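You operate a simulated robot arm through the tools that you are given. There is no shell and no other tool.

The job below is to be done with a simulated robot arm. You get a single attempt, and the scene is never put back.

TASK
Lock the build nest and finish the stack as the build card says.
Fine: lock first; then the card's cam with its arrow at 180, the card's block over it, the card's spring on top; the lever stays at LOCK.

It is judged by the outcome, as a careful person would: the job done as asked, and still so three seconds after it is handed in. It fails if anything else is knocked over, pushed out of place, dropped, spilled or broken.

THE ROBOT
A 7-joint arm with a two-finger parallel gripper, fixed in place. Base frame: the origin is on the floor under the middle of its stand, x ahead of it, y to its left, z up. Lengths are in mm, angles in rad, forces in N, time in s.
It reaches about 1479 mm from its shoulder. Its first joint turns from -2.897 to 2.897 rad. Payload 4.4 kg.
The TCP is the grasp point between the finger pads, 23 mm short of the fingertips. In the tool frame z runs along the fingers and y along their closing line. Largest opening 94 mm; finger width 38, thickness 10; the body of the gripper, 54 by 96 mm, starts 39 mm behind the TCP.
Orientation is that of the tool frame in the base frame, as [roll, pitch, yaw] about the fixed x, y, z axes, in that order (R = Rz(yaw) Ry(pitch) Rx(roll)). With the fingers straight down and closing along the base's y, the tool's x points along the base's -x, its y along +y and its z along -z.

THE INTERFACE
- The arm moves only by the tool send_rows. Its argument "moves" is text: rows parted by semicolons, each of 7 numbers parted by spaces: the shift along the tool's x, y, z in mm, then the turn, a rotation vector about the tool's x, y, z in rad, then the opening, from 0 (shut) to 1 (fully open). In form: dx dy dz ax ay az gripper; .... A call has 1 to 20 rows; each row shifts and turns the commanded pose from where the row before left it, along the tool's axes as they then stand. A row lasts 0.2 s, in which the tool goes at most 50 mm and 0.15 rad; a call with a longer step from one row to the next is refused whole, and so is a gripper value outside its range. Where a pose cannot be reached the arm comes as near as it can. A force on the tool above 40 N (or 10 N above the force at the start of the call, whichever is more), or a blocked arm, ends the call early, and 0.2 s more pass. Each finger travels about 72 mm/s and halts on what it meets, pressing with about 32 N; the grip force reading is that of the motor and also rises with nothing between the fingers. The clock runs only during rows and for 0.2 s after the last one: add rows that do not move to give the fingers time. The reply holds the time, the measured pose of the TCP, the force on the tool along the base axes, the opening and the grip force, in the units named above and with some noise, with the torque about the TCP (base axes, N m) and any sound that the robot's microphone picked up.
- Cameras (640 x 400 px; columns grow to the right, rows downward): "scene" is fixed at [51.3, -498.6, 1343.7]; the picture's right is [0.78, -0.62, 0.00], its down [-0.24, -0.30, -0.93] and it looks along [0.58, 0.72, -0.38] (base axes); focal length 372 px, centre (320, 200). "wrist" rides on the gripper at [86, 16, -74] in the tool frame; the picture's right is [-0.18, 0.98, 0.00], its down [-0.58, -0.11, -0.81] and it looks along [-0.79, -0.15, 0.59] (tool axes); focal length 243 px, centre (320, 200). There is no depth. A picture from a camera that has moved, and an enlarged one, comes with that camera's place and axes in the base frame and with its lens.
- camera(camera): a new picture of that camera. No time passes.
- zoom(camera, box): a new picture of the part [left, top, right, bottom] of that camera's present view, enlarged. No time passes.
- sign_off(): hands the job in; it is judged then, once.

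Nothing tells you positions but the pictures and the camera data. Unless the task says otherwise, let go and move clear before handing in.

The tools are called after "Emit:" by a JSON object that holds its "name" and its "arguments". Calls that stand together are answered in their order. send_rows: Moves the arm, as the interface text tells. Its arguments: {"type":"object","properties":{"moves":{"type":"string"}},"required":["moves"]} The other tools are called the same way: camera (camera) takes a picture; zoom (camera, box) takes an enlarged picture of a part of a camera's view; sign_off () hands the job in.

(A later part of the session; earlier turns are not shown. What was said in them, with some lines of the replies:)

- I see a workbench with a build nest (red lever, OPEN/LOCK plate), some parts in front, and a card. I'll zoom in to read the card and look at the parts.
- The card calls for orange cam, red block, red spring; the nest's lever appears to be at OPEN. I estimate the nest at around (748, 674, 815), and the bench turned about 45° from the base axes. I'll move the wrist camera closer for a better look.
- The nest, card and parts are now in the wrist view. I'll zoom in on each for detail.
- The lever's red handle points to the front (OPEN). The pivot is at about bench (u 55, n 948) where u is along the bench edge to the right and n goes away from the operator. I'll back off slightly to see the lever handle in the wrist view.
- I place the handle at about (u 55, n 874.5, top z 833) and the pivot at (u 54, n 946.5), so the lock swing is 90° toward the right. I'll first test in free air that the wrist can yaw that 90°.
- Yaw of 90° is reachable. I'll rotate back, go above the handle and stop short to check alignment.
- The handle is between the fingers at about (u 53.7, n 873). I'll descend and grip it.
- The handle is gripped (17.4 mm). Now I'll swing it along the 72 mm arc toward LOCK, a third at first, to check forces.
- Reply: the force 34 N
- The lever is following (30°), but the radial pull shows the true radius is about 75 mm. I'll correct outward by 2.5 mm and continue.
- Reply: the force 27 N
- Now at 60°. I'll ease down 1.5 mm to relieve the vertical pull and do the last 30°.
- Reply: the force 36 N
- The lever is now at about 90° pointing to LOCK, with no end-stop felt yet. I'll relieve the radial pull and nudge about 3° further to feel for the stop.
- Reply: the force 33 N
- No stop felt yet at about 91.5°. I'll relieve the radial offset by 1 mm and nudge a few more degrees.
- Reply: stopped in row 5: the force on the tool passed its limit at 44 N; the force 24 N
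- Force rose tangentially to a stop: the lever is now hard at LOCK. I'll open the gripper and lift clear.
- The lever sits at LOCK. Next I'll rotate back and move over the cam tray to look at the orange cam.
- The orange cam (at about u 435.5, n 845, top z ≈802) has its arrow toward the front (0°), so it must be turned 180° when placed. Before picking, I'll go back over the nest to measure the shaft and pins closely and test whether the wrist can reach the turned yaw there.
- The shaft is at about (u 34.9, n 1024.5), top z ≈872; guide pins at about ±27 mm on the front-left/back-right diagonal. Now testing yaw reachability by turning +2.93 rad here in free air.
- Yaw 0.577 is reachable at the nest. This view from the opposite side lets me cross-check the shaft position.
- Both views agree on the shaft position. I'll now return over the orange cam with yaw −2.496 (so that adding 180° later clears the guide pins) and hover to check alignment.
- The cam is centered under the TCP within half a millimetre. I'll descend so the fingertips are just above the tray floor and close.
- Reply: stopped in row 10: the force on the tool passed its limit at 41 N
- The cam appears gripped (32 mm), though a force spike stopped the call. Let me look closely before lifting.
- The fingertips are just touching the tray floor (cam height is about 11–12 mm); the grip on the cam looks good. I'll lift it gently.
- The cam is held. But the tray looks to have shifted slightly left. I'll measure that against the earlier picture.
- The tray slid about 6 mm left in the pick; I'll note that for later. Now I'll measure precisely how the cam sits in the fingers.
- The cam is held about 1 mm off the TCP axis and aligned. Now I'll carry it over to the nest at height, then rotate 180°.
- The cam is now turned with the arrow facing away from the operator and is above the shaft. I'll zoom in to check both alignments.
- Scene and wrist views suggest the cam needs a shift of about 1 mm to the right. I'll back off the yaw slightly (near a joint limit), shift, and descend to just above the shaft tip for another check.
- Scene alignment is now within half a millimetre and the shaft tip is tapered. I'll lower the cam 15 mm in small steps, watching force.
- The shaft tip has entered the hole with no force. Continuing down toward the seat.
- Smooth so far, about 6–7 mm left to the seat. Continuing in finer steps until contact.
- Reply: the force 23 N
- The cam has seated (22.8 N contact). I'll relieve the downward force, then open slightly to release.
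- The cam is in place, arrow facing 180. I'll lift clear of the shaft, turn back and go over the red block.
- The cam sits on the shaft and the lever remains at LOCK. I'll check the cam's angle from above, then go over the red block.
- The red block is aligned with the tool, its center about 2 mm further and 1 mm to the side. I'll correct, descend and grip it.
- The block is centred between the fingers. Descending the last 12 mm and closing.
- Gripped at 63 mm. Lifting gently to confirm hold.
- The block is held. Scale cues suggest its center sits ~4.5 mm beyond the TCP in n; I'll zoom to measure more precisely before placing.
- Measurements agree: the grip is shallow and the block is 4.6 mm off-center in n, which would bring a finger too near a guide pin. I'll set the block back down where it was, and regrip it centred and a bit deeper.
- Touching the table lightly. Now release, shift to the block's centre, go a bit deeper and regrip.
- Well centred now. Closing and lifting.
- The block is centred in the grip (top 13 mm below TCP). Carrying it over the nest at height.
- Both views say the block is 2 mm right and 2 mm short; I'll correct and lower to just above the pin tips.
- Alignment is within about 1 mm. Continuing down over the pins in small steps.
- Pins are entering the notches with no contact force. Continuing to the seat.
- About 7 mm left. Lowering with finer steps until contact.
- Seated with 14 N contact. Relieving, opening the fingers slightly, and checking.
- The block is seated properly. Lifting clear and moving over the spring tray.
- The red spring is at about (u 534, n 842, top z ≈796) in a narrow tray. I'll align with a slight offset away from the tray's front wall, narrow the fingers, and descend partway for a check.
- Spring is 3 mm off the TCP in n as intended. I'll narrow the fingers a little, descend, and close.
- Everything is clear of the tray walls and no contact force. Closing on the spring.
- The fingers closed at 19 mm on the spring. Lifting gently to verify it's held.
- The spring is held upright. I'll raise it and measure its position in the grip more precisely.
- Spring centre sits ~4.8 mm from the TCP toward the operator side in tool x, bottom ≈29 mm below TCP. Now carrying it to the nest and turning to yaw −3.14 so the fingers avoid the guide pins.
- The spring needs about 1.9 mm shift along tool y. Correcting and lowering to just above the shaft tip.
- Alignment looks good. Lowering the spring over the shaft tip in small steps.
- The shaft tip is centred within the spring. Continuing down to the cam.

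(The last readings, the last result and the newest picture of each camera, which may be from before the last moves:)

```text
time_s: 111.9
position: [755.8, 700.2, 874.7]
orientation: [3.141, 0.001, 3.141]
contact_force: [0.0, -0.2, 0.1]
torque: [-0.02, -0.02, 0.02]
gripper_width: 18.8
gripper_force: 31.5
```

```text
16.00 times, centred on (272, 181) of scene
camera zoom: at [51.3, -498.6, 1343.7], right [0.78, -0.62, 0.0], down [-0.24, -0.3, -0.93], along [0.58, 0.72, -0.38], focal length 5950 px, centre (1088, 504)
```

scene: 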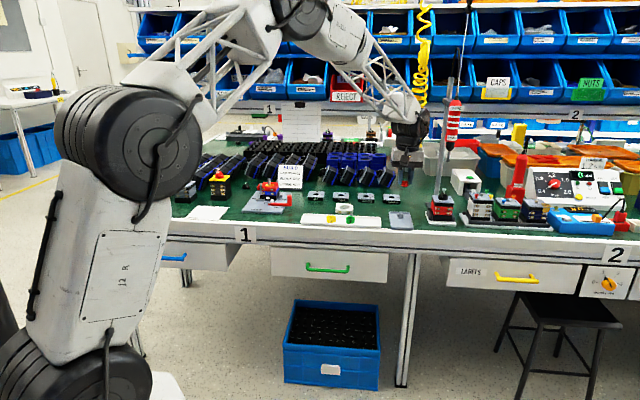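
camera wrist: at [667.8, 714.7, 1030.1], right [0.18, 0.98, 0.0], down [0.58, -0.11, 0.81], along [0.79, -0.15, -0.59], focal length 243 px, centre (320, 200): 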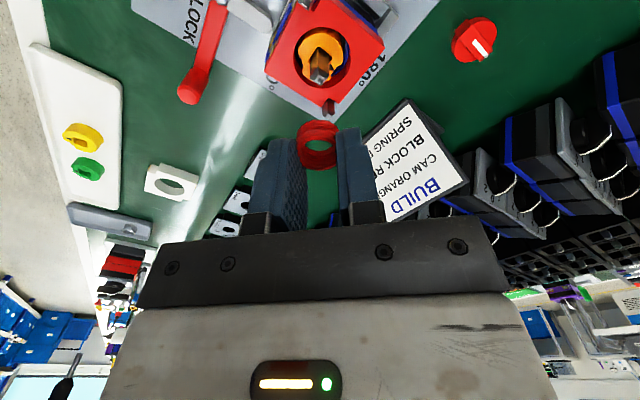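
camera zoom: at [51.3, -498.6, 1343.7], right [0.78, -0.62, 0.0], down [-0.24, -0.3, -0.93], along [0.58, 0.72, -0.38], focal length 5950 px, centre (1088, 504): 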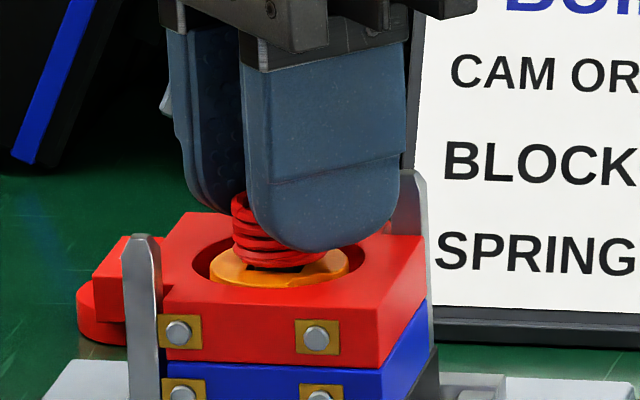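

Emit:
{"name": "send_rows", "arguments": {"moves": "0 0 1 0 0 0 0.1; 0 0 0 0 0 0 0.1; 0 0 0.8 0 0 0 0.1; 0 0 0 0 0 0 0.1"}}

Emit:
{"name": "zoom", "arguments": {"camera": "scene", "box": [256, 169, 288, 193]}}

```text
time_s: 112.9
position: [755.9, 701.3, 872.6]
orientation: [-3.141, 0.001, 3.14]
contact_force: [-0.1, -0.5, 0.2]
torque: [0.01, 0.02, -0.01]
gripper_width: 19.2
gripper_force: 31.5
```

```text
16.00 times, centred on (272, 181) of scene
camera zoom: at [51.3, -498.6, 1343.7], right [0.78, -0.62, 0.0], down [-0.24, -0.3, -0.93], along [0.58, 0.72, -0.38], focal length 5950 px, centre (1088, 504)
```

zoom: 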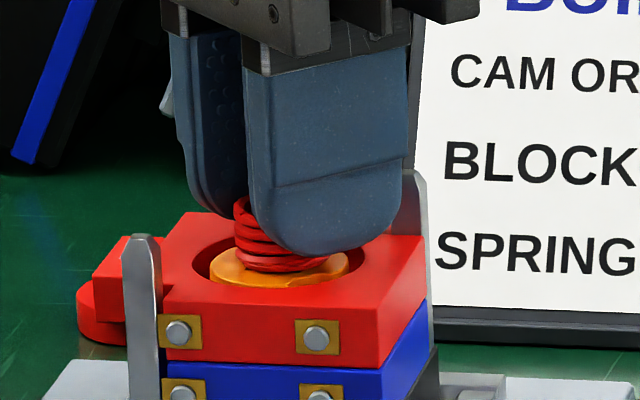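

Emit:
{"name": "send_rows", "arguments": {"moves": "0 0 0.8 0 0 0 0.1; 0 0 0 0 0 0 0.1; 0 0 0.8 0 0 0 0.1; 0 0 0 0 0 0 0.1"}}

Emit:
{"name": "zoom", "arguments": {"camera": "scene", "box": [256, 169, 288, 193]}}

```text
time_s: 113.9
position: [756.2, 700.9, 872.5]
orientation: [3.142, 0.002, -3.141]
contact_force: [-1.9, -1.9, 8.6]
torque: [-0.08, 0.07, 0.03]
gripper_width: 19.4
gripper_force: 31.6
```

```text
16.00 times, centred on (272, 181) of scene
camera zoom: at [51.3, -498.6, 1343.7], right [0.78, -0.62, 0.0], down [-0.24, -0.3, -0.93], along [0.58, 0.72, -0.38], focal length 5950 px, centre (1088, 504)
```

zoom: 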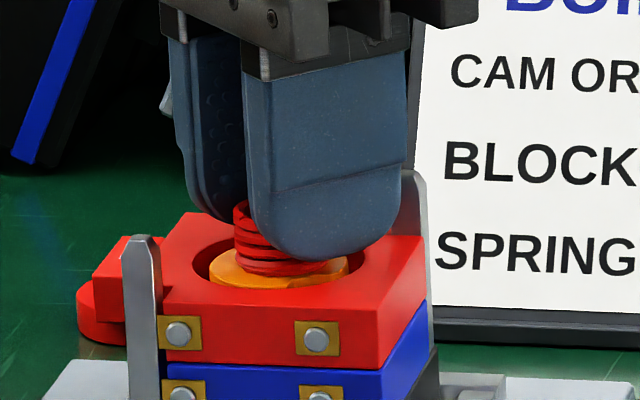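

The spring is seated (8.6 N). Releasing it.

Emit:
{"name": "send_rows", "arguments": {"moves": "0 0 -0.5 0 0 0 0.1; 0 0 0 0 0 0 0.25; 0 0 0 0 0 0 0.4; 0 0 0 0 0 0 0.4; 0 0 0 0 0 0 0.4"}}

Emit:
{"name": "zoom", "arguments": {"camera": "scene", "box": [256, 169, 288, 193]}}

Emit:
{"name": "zoom", "arguments": {"camera": "wrist", "box": [260, 70, 380, 170]}}

```text
time_s: 115.1
position: [755.7, 700.9, 871.2]
orientation: [3.141, 0.002, 3.141]
contact_force: [0.2, 0.3, -0.3]
torque: [0.01, 0.03, 0.03]
gripper_width: 37.4
gripper_force: 0.1
```

```text
16.00 times, centred on (272, 181) of scene
camera zoom: at [51.3, -498.6, 1343.7], right [0.78, -0.62, 0.0], down [-0.24, -0.3, -0.93], along [0.58, 0.72, -0.38], focal length 5950 px, centre (1088, 504)
```

zoom: 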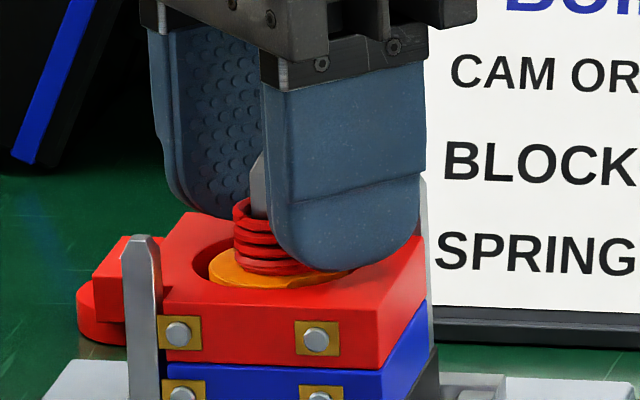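

```text
4.00 times, centred on (320, 120) of wrist
camera zoom: at [667.5, 716.4, 945.8], right [0.18, 0.98, 0.0], down [0.58, -0.11, 0.81], along [0.79, -0.15, -0.59], focal length 970 px, centre (320, 520)
```

zoom: 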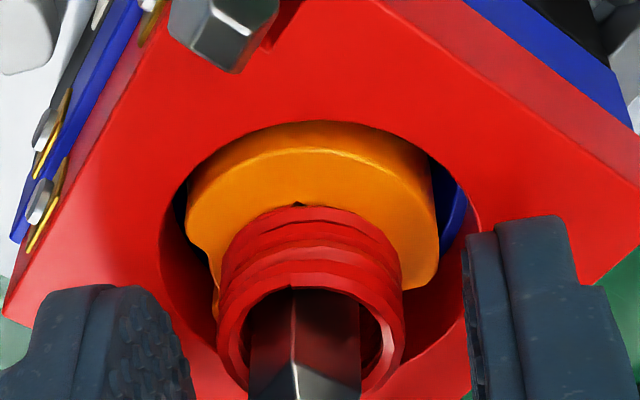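

The spring stands on the cam around the shaft. Lifting straight up clear.

Emit:
{"name": "send_rows", "arguments": {"moves": "0 0 -4 0 0 0 0.4; 0 0 -10 0 0 0 0.4; 0 0 -20 0 0 0 0.4; 0 0 -25 0 0 0 0.4; 0 0 -25 0 0 0 0.4; 0 0 -20 0 0 0 0.4; 0 0 0 0 0 0 0.4; 0 0 0 0 0 0 0.4"}}

Emit:
{"name": "zoom", "arguments": {"camera": "scene", "box": [240, 165, 300, 215]}}

Emit:
{"name": "camera", "arguments": {"camera": "wrist"}}

Emit:
{"name": "zoom", "arguments": {"camera": "wrist", "box": [200, 0, 420, 140]}}

Emit:
{"name": "zoom", "arguments": {"camera": "scene", "box": [300, 185, 420, 235]}}

```text
time_s: 116.9
position: [756.4, 701.4, 975.0]
orientation: [3.141, 0.002, 3.141]
contact_force: [-0.1, 0.2, -0.6]
torque: [-0.01, 0.0, 0.03]
gripper_width: 37.7
gripper_force: 0.0
```

```text
8.00 times, centred on (270, 190) of scene
camera zoom: at [51.3, -498.6, 1343.7], right [0.78, -0.62, 0.0], down [-0.24, -0.3, -0.93], along [0.58, 0.72, -0.38], focal length 2975 px, centre (720, 280)
```

zoom: 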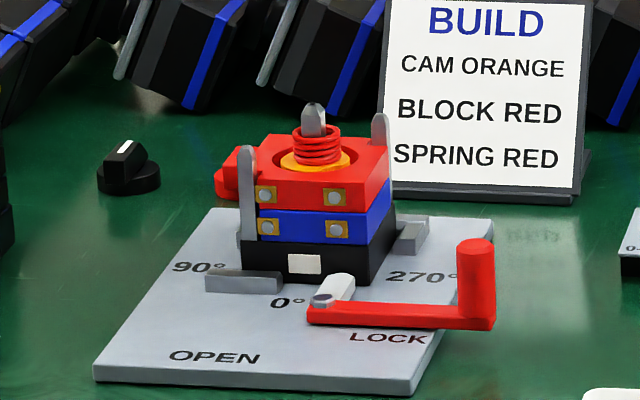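

```text
taken
camera wrist: at [668.3, 717.0, 1048.7], right [0.18, 0.98, 0.0], down [0.58, -0.11, 0.81], along [0.79, -0.15, -0.59], focal length 243 px, centre (320, 200)
```

wrist: 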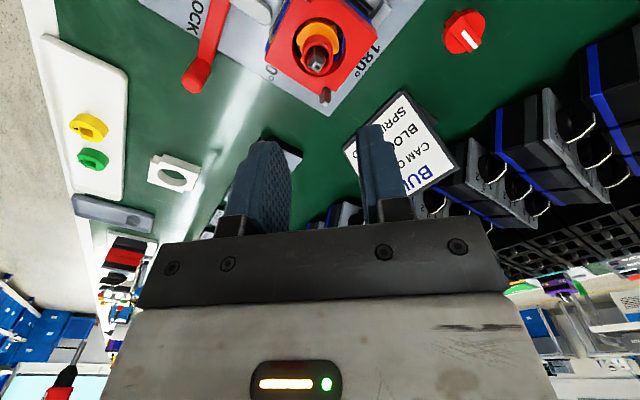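

```text
2.86 times, centred on (310, 70) of wrist
camera zoom: at [668.3, 717.0, 1048.7], right [0.18, 0.98, 0.0], down [0.58, -0.11, 0.81], along [0.79, -0.15, -0.59], focal length 693 px, centre (349, 571)
```

zoom: 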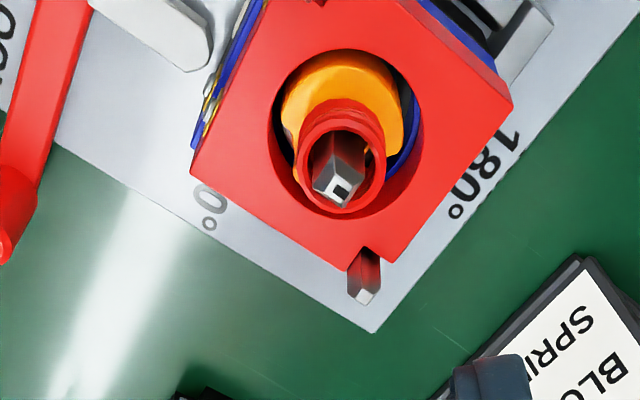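

```text
5.33 times, centred on (360, 210) of scene
camera zoom: at [51.3, -498.6, 1343.7], right [0.78, -0.62, 0.0], down [-0.24, -0.3, -0.93], along [0.58, 0.72, -0.38], focal length 1984 px, centre (107, 147)
```

zoom: 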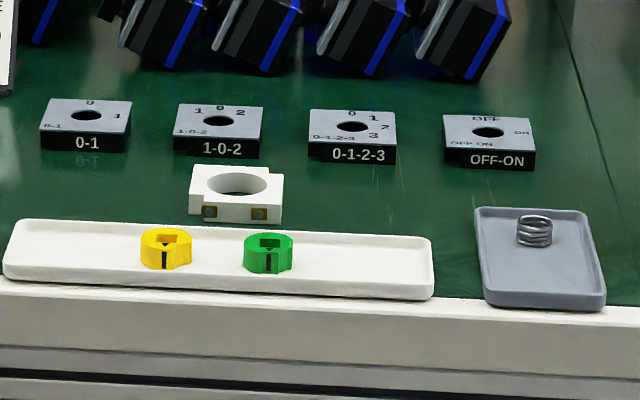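

The stack is complete: orange cam, red block, red spring, and lever at LOCK. The white cam tray is still ~6 mm left of its original place, so I'll carefully nudge it back. First rotate and move over its left end, fingers closed.

Emit:
{"name": "send_rows", "arguments": {"moves": "0 0 0 0 0 -0.1309 0.4; 0 0 0 0 0 -0.1309 0.4; 0 0 0 0 0 -0.1309 0.4; 0 0 0 0 0 -0.1309 0.4; 0 0 0 0 0 -0.1309 0.4; 0 0 0 0 0 -0.1309 0.4; 31.5 -22 9 0 0 0 0.3; 31.5 -22 9 0 0 0 0.2; 31.5 -22 9 0 0 0 0; 31.5 -22 9 0 0 0 0; 31.5 -22 9 0 0 0 0; 31.5 -22 9 0 0 0 0; 0 0 0 0 0 0 0; 0 0 0 0 0 0 0"}}

Emit:
{"name": "camera", "arguments": {"camera": "wrist"}}

Emit:
{"name": "zoom", "arguments": {"camera": "scene", "box": [240, 165, 300, 215]}}

Emit:
{"name": "camera", "arguments": {"camera": "scene"}}

```text
time_s: 119.9
position: [716.0, 474.0, 919.8]
orientation: [-3.139, 0.001, -2.358]
contact_force: [-0.6, 0.2, -0.2]
torque: [-0.01, -0.02, -0.01]
gripper_width: 0.2
gripper_force: 31.8
```

```text
taken
camera wrist: at [641.4, 423.3, 994.4], right [-0.57, 0.82, 0.0], down [0.49, 0.33, 0.81], along [0.67, 0.46, -0.59], focal length 243 px, centre (320, 200)
```

wrist: 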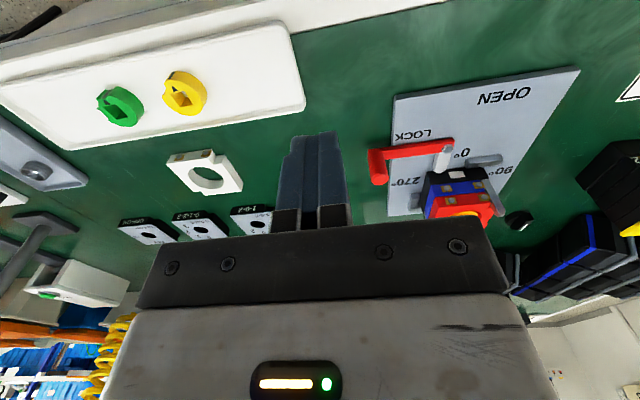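

```text
8.00 times, centred on (270, 190) of scene
camera zoom: at [51.3, -498.6, 1343.7], right [0.78, -0.62, 0.0], down [-0.24, -0.3, -0.93], along [0.58, 0.72, -0.38], focal length 2975 px, centre (720, 280)
```

zoom: 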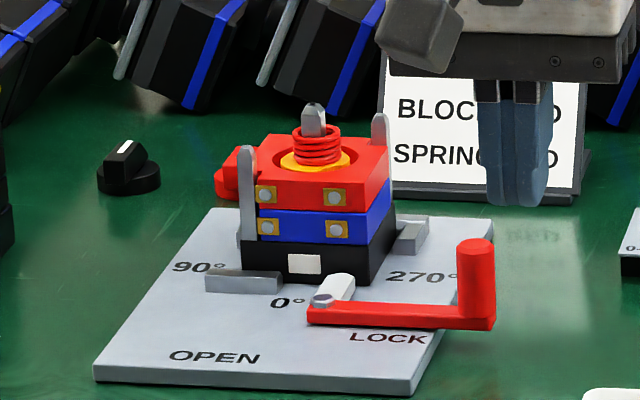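

```text
taken
```

scene: 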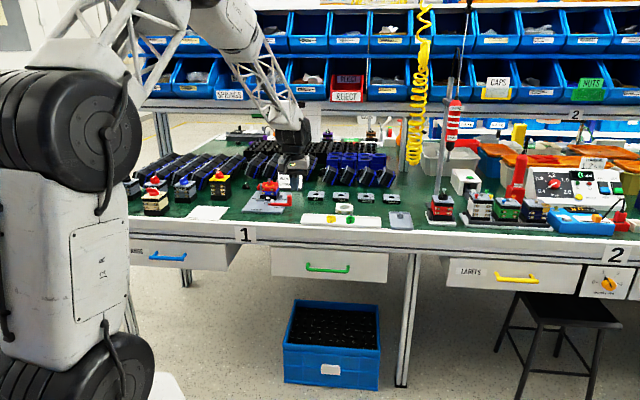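

The tray's left end is at about u 189.6; the lever is well clear. I'll descend beside it with closed fingers, leaving a gap.

Emit:
{"name": "send_rows", "arguments": {"moves": "-6 6 0 0 0 0 0; 0 0 30 0 0 0 0; 0 0 30 0 0 0 0; 0 0 25 0 0 0 0; 0 0 15 0 0 0 0; 0 0 0 0 0 0 0; 0 0 0 0 0 0 0"}}

Emit:
{"name": "zoom", "arguments": {"camera": "scene", "box": [270, 180, 350, 235]}}

Emit:
{"name": "camera", "arguments": {"camera": "wrist"}}

```text
time_s: 121.5
position: [716.7, 481.7, 821.9]
orientation: [-3.14, 0.0, -2.355]
contact_force: [0.4, 0.5, -0.5]
torque: [-0.05, -0.01, 0.01]
gripper_width: 0.1
gripper_force: 32.4
```

```text
7.27 times, centred on (310, 208) of scene
camera zoom: at [51.3, -498.6, 1343.7], right [0.78, -0.62, 0.0], down [-0.24, -0.3, -0.93], along [0.58, 0.72, -0.38], focal length 2705 px, centre (393, 146)
```

zoom: 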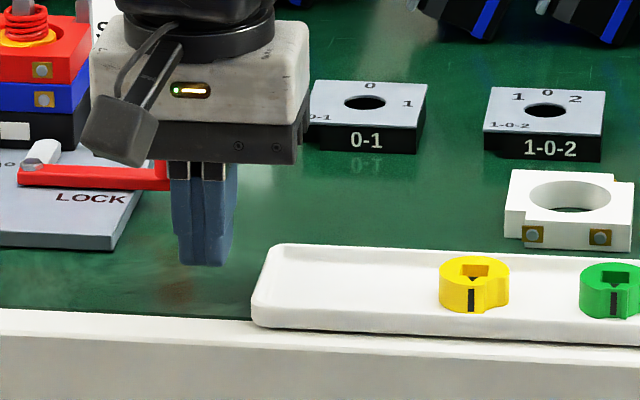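

```text
taken
camera wrist: at [642.3, 431.5, 895.6], right [-0.57, 0.82, 0.0], down [0.49, 0.33, 0.81], along [0.67, 0.46, -0.59], focal length 243 px, centre (320, 200)
```

wrist: 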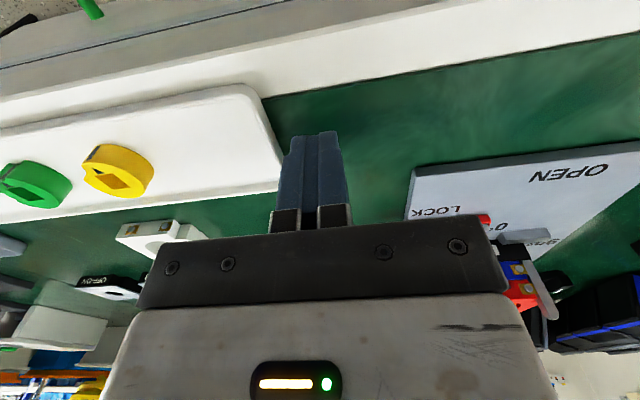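

Gap to the tray is about 9 mm. I'll lower to 6–7 mm above the bench and push right slowly, checking the scene.

Emit:
{"name": "send_rows", "arguments": {"moves": "0 0 6 0 0 0 0; 0 0 6 0 0 0 0; 0 0 0 0 0 0 0; 0 -2 0 0 0 0 0; 0 -2 0 0 0 0 0; 0 -2 0 0 0 0 0; 0 0 0 0 0 0 0"}}

Emit:
{"name": "zoom", "arguments": {"camera": "scene", "box": [300, 185, 420, 235]}}

Emit:
{"name": "zoom", "arguments": {"camera": "scene", "box": [270, 180, 350, 235]}}

```text
time_s: 123.1
position: [720.1, 479.2, 809.9]
orientation: [-3.139, 0.002, -2.354]
contact_force: [-0.3, 1.1, -0.5]
torque: [0.0, -0.03, -0.04]
gripper_width: 0.0
gripper_force: 31.9
```

```text
5.33 times, centred on (360, 210) of scene
camera zoom: at [51.3, -498.6, 1343.7], right [0.78, -0.62, 0.0], down [-0.24, -0.3, -0.93], along [0.58, 0.72, -0.38], focal length 1984 px, centre (107, 147)
```

zoom: 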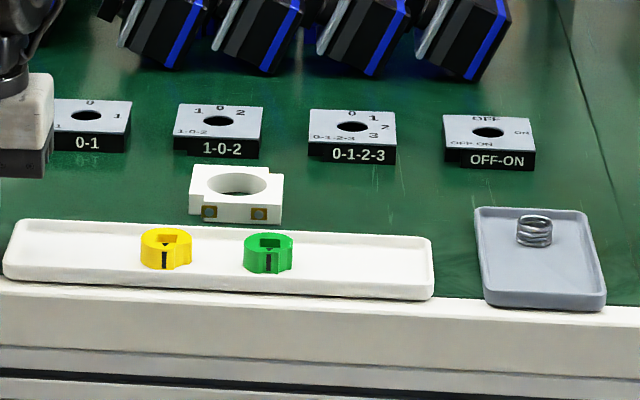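

```text
7.27 times, centred on (310, 208) of scene
camera zoom: at [51.3, -498.6, 1343.7], right [0.78, -0.62, 0.0], down [-0.24, -0.3, -0.93], along [0.58, 0.72, -0.38], focal length 2705 px, centre (393, 146)
```

zoom: 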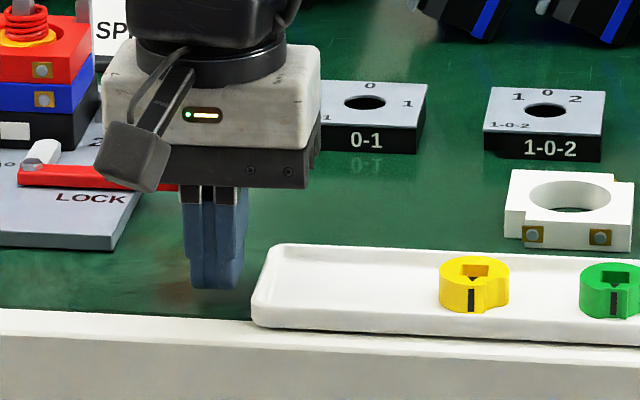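

Emit:
{"name": "send_rows", "arguments": {"moves": "0 -2 0 0 0 0 0; 0 -2 0 0 0 0 0; 0 -1.5 0 0 0 0 0; 0 -1.5 0 0 0 0 0; 0 0 0 0 0 0 0"}}

Emit:
{"name": "zoom", "arguments": {"camera": "scene", "box": [300, 185, 420, 235]}}

Emit:
{"name": "zoom", "arguments": {"camera": "scene", "box": [270, 180, 350, 235]}}

```text
time_s: 124.3
position: [725.8, 473.9, 808.9]
orientation: [-3.139, 0.0, -2.355]
contact_force: [0.7, 0.0, -0.3]
torque: [0.02, -0.01, 0.0]
gripper_width: 0.0
gripper_force: 31.8
```

```text
5.33 times, centred on (360, 210) of scene
camera zoom: at [51.3, -498.6, 1343.7], right [0.78, -0.62, 0.0], down [-0.24, -0.3, -0.93], along [0.58, 0.72, -0.38], focal length 1984 px, centre (107, 147)
```

zoom: 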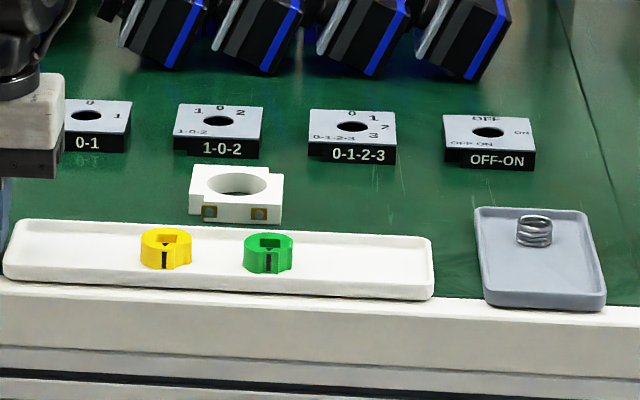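

```text
7.27 times, centred on (310, 208) of scene
camera zoom: at [51.3, -498.6, 1343.7], right [0.78, -0.62, 0.0], down [-0.24, -0.3, -0.93], along [0.58, 0.72, -0.38], focal length 2705 px, centre (393, 146)
```

zoom: 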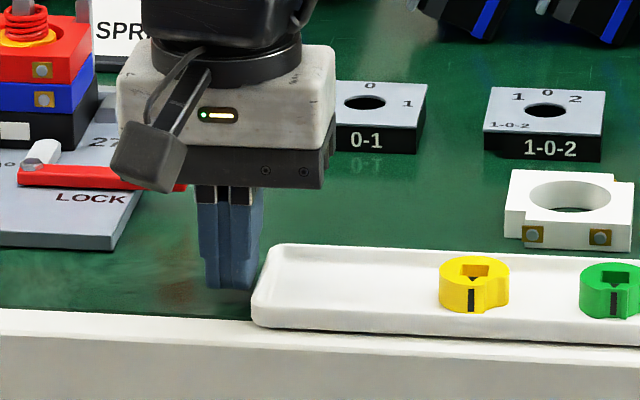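

Nearly touching. Pushing on in small steps.

Emit:
{"name": "send_rows", "arguments": {"moves": "0 -1.5 0 0 0 0 0; 0 -1.5 0 0 0 0 0; 0 -1.5 0 0 0 0 0; 0 0 0 0 0 0 0"}}

Emit:
{"name": "zoom", "arguments": {"camera": "scene", "box": [300, 185, 420, 235]}}

```text
time_s: 125.3
position: [727.7, 470.0, 809.8]
orientation: [-3.141, 0.001, -2.356]
contact_force: [0.2, -0.1, -0.1]
torque: [0.0, 0.0, -0.01]
gripper_width: 0.1
gripper_force: 31.4
```

```text
5.33 times, centred on (360, 210) of scene
camera zoom: at [51.3, -498.6, 1343.7], right [0.78, -0.62, 0.0], down [-0.24, -0.3, -0.93], along [0.58, 0.72, -0.38], focal length 1984 px, centre (107, 147)
```

zoom: 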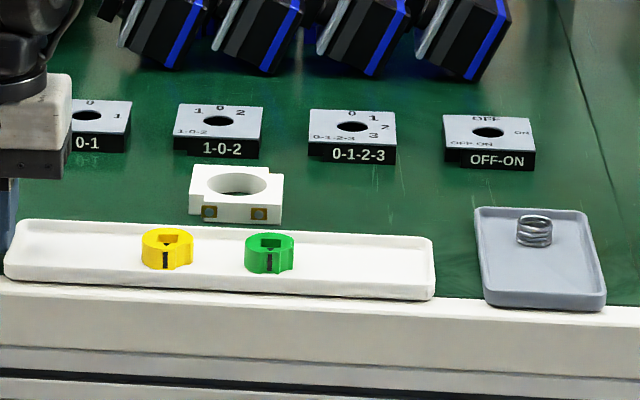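

The tray has begun to move. About 5 mm more.

Emit:
{"name": "send_rows", "arguments": {"moves": "0 -1.3 0 0 0 0 0; 0 -1.3 0 0 0 0 0; 0 -1.3 0 0 0 0 0; 0 0 0 0 0 0 0"}}

Emit:
{"name": "zoom", "arguments": {"camera": "scene", "box": [300, 185, 420, 235]}}

```text
time_s: 126.3
position: [730.1, 466.1, 809.7]
orientation: [-3.139, 0.0, -2.356]
contact_force: [-0.1, 0.7, -0.5]
torque: [0.0, 0.0, 0.01]
gripper_width: 0.0
gripper_force: 31.9
```

```text
5.33 times, centred on (360, 210) of scene
camera zoom: at [51.3, -498.6, 1343.7], right [0.78, -0.62, 0.0], down [-0.24, -0.3, -0.93], along [0.58, 0.72, -0.38], focal length 1984 px, centre (107, 147)
```

zoom: 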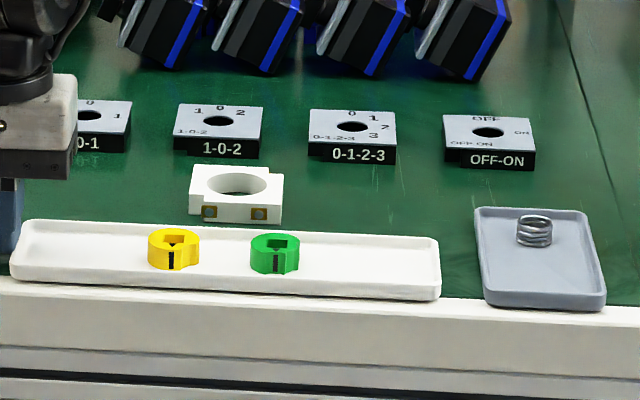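

Within 2 mm of the original. One more small push.

Emit:
{"name": "send_rows", "arguments": {"moves": "0 -0.9 0 0 0 0 0; 0 -0.7 0 0 0 0 0; 0 0 0 0 0 0 0"}}

Emit:
{"name": "zoom", "arguments": {"camera": "scene", "box": [300, 185, 420, 235]}}

```text
time_s: 127.1
position: [731.7, 466.3, 810.0]
orientation: [-3.14, -0.001, -2.356]
contact_force: [-0.1, 0.3, -0.7]
torque: [0.02, 0.0, -0.03]
gripper_width: 0.0
gripper_force: 31.9
```

```text
5.33 times, centred on (360, 210) of scene
camera zoom: at [51.3, -498.6, 1343.7], right [0.78, -0.62, 0.0], down [-0.24, -0.3, -0.93], along [0.58, 0.72, -0.38], focal length 1984 px, centre (107, 147)
```

zoom: 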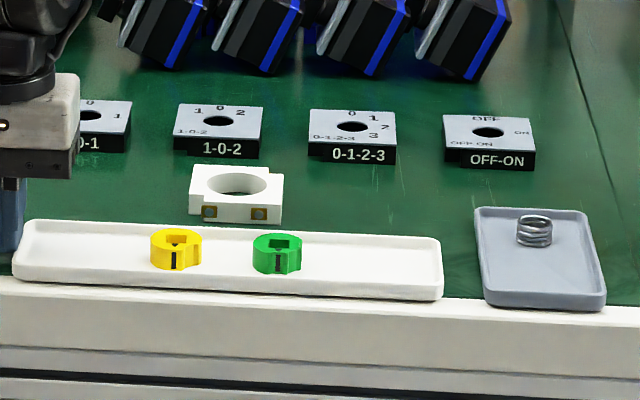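

The tray is back in its original place. Backing off left, then up, and doing a final check.

Emit:
{"name": "send_rows", "arguments": {"moves": "0 5 0 0 0 0 0; 0 5 0 0 0 0 0; 0 0 -20 0 0 0 0; 0 0 -40 0 0 0 0; 0 0 -45 0 0 0 0; 30 0 -45 0 0 0 0; 40 0 -20 0 0 0 0; 40 0 0 0 0 0 0.5; 0 0 0 0 0 0 0.5; 0 0 0 0 0 0 0.5"}}

Emit:
{"name": "camera", "arguments": {"camera": "scene"}}

Emit:
{"name": "zoom", "arguments": {"camera": "scene", "box": [240, 165, 300, 215]}}

Emit:
{"name": "zoom", "arguments": {"camera": "scene", "box": [300, 185, 420, 235]}}

Emit:
{"name": "camera", "arguments": {"camera": "wrist"}}

```text
refused: row 6 steps farther than a row can; nothing moved
```

```text
taken
```

scene: 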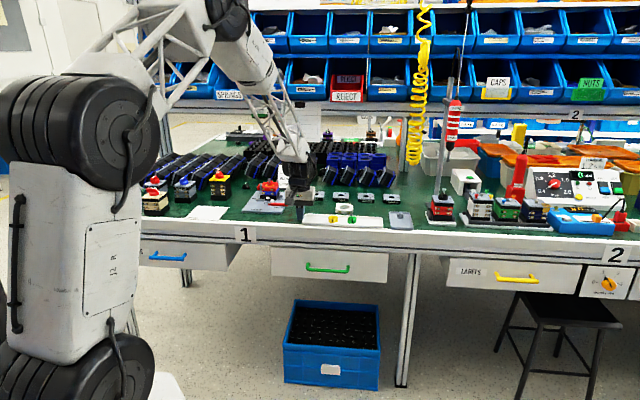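

```text
8.00 times, centred on (270, 190) of scene
camera zoom: at [51.3, -498.6, 1343.7], right [0.78, -0.62, 0.0], down [-0.24, -0.3, -0.93], along [0.58, 0.72, -0.38], focal length 2975 px, centre (720, 280)
```

zoom: 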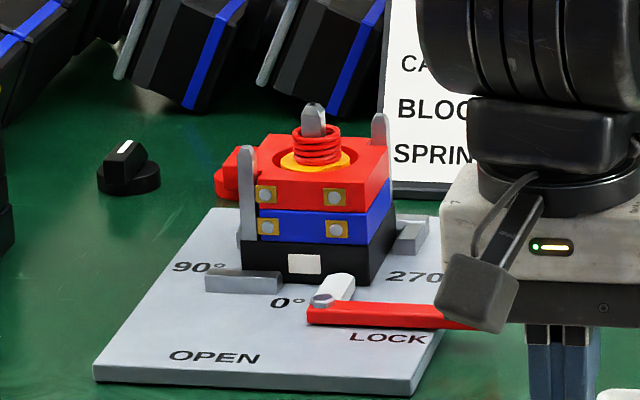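

```text
5.33 times, centred on (360, 210) of scene
camera zoom: at [51.3, -498.6, 1343.7], right [0.78, -0.62, 0.0], down [-0.24, -0.3, -0.93], along [0.58, 0.72, -0.38], focal length 1984 px, centre (107, 147)
```

zoom: 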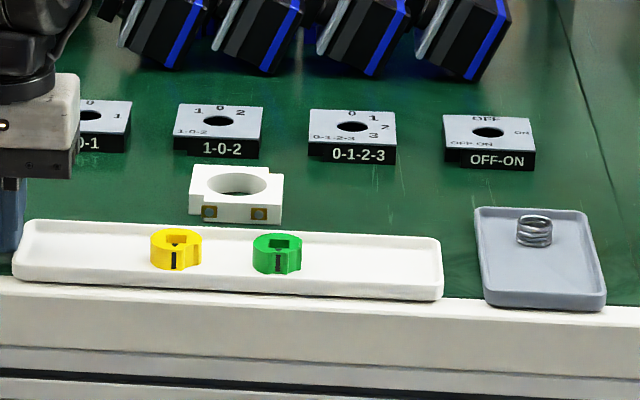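

```text
taken
camera wrist: at [658.0, 415.4, 884.3], right [-0.57, 0.82, 0.0], down [0.49, 0.33, 0.81], along [0.67, 0.46, -0.59], focal length 243 px, centre (320, 200)
```

wrist: 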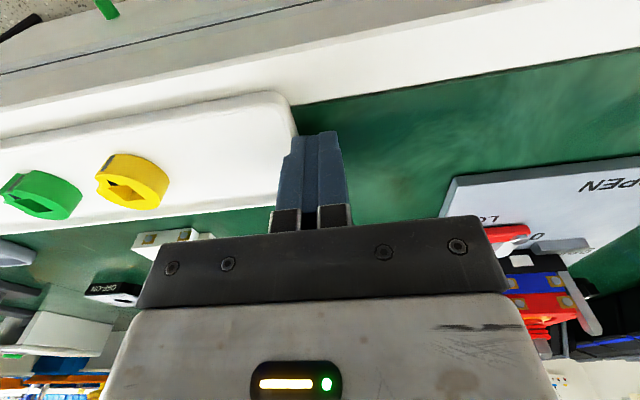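

The last call was refused for one oversized step, so nothing moved. The tray is in place; I'll resend the retreat with smaller steps.

Emit:
{"name": "send_rows", "arguments": {"moves": "0 4 0 0 0 0 0; 0 4 0 0 0 0 0; 0 0 -20 0 0 0 0; 0 0 -40 0 0 0 0; 0 0 -45 0 0 0 0; 20 0 -40 0 0 0 0; 40 0 -20 0 0 0 0; 40 0 0 0 0 0 0.5; 0 0 0 0 0 0 0.5; 0 0 0 0 0 0 0.5"}}

Emit:
{"name": "zoom", "arguments": {"camera": "scene", "box": [240, 165, 300, 215]}}

Emit:
{"name": "zoom", "arguments": {"camera": "scene", "box": [300, 185, 420, 235]}}

Emit:
{"name": "camera", "arguments": {"camera": "wrist"}}

Emit:
{"name": "camera", "arguments": {"camera": "scene"}}

```text
time_s: 129.3
position: [653.8, 400.1, 975.9]
orientation: [-3.139, 0.0, -2.356]
contact_force: [0.0, -0.1, -0.1]
torque: [-0.01, 0.0, 0.01]
gripper_width: 46.9
gripper_force: 0.0
```

```text
8.00 times, centred on (270, 190) of scene
camera zoom: at [51.3, -498.6, 1343.7], right [0.78, -0.62, 0.0], down [-0.24, -0.3, -0.93], along [0.58, 0.72, -0.38], focal length 2975 px, centre (720, 280)
```

zoom: 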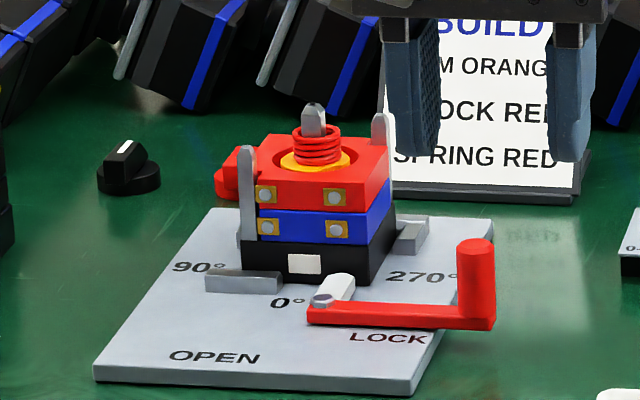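

```text
5.33 times, centred on (360, 210) of scene
camera zoom: at [51.3, -498.6, 1343.7], right [0.78, -0.62, 0.0], down [-0.24, -0.3, -0.93], along [0.58, 0.72, -0.38], focal length 1984 px, centre (107, 147)
```

zoom: 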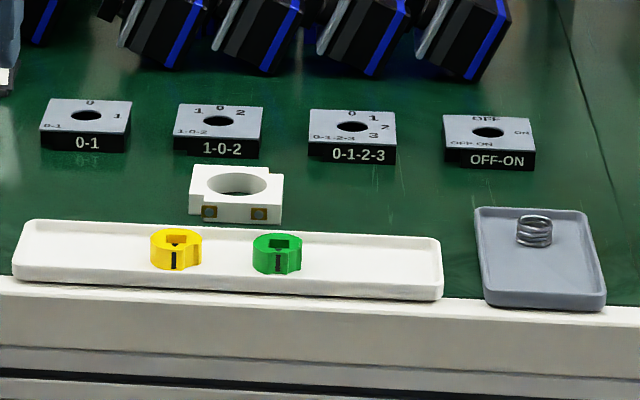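

```text
taken
camera wrist: at [580.6, 349.6, 1049.9], right [-0.57, 0.82, 0.0], down [0.49, 0.33, 0.81], along [0.67, 0.46, -0.59], focal length 243 px, centre (320, 200)
```

wrist: 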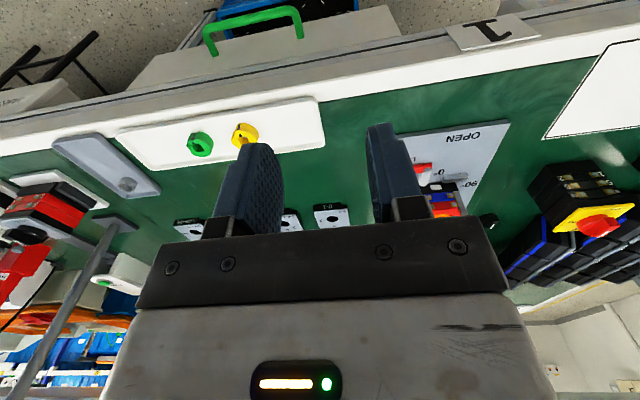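

```text
taken
```

scene: 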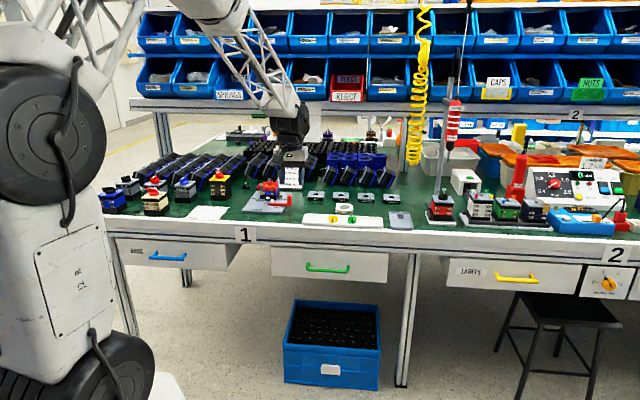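

The nest lever is at LOCK. The stack shows the orange cam with its arrow at 180, the red block over it and the red spring on top around the shaft. Trays and the other parts are in their places and the arm is clear, so I'm handing the job in.

Emit:
{"name": "sign_off", "arguments": {}}

```text
The job is handed in.
```

The nest is locked and the stack is finished as the card says, and I've handed the job in. The orange cam is on the shaft with its arrow at 180. The red block is over the cam between the guide pins, and the red spring is on top around the shaft. The lever was still hard against its stop at LOCK in the last picture before hand-in, and the arm is clear.

While I was picking the cam, the white cam tray slid about 6 mm to the left. I pushed it back, and in the final picture the tray and the yellow and green cams line up with where they started. Nothing else in the final pictures looks moved.
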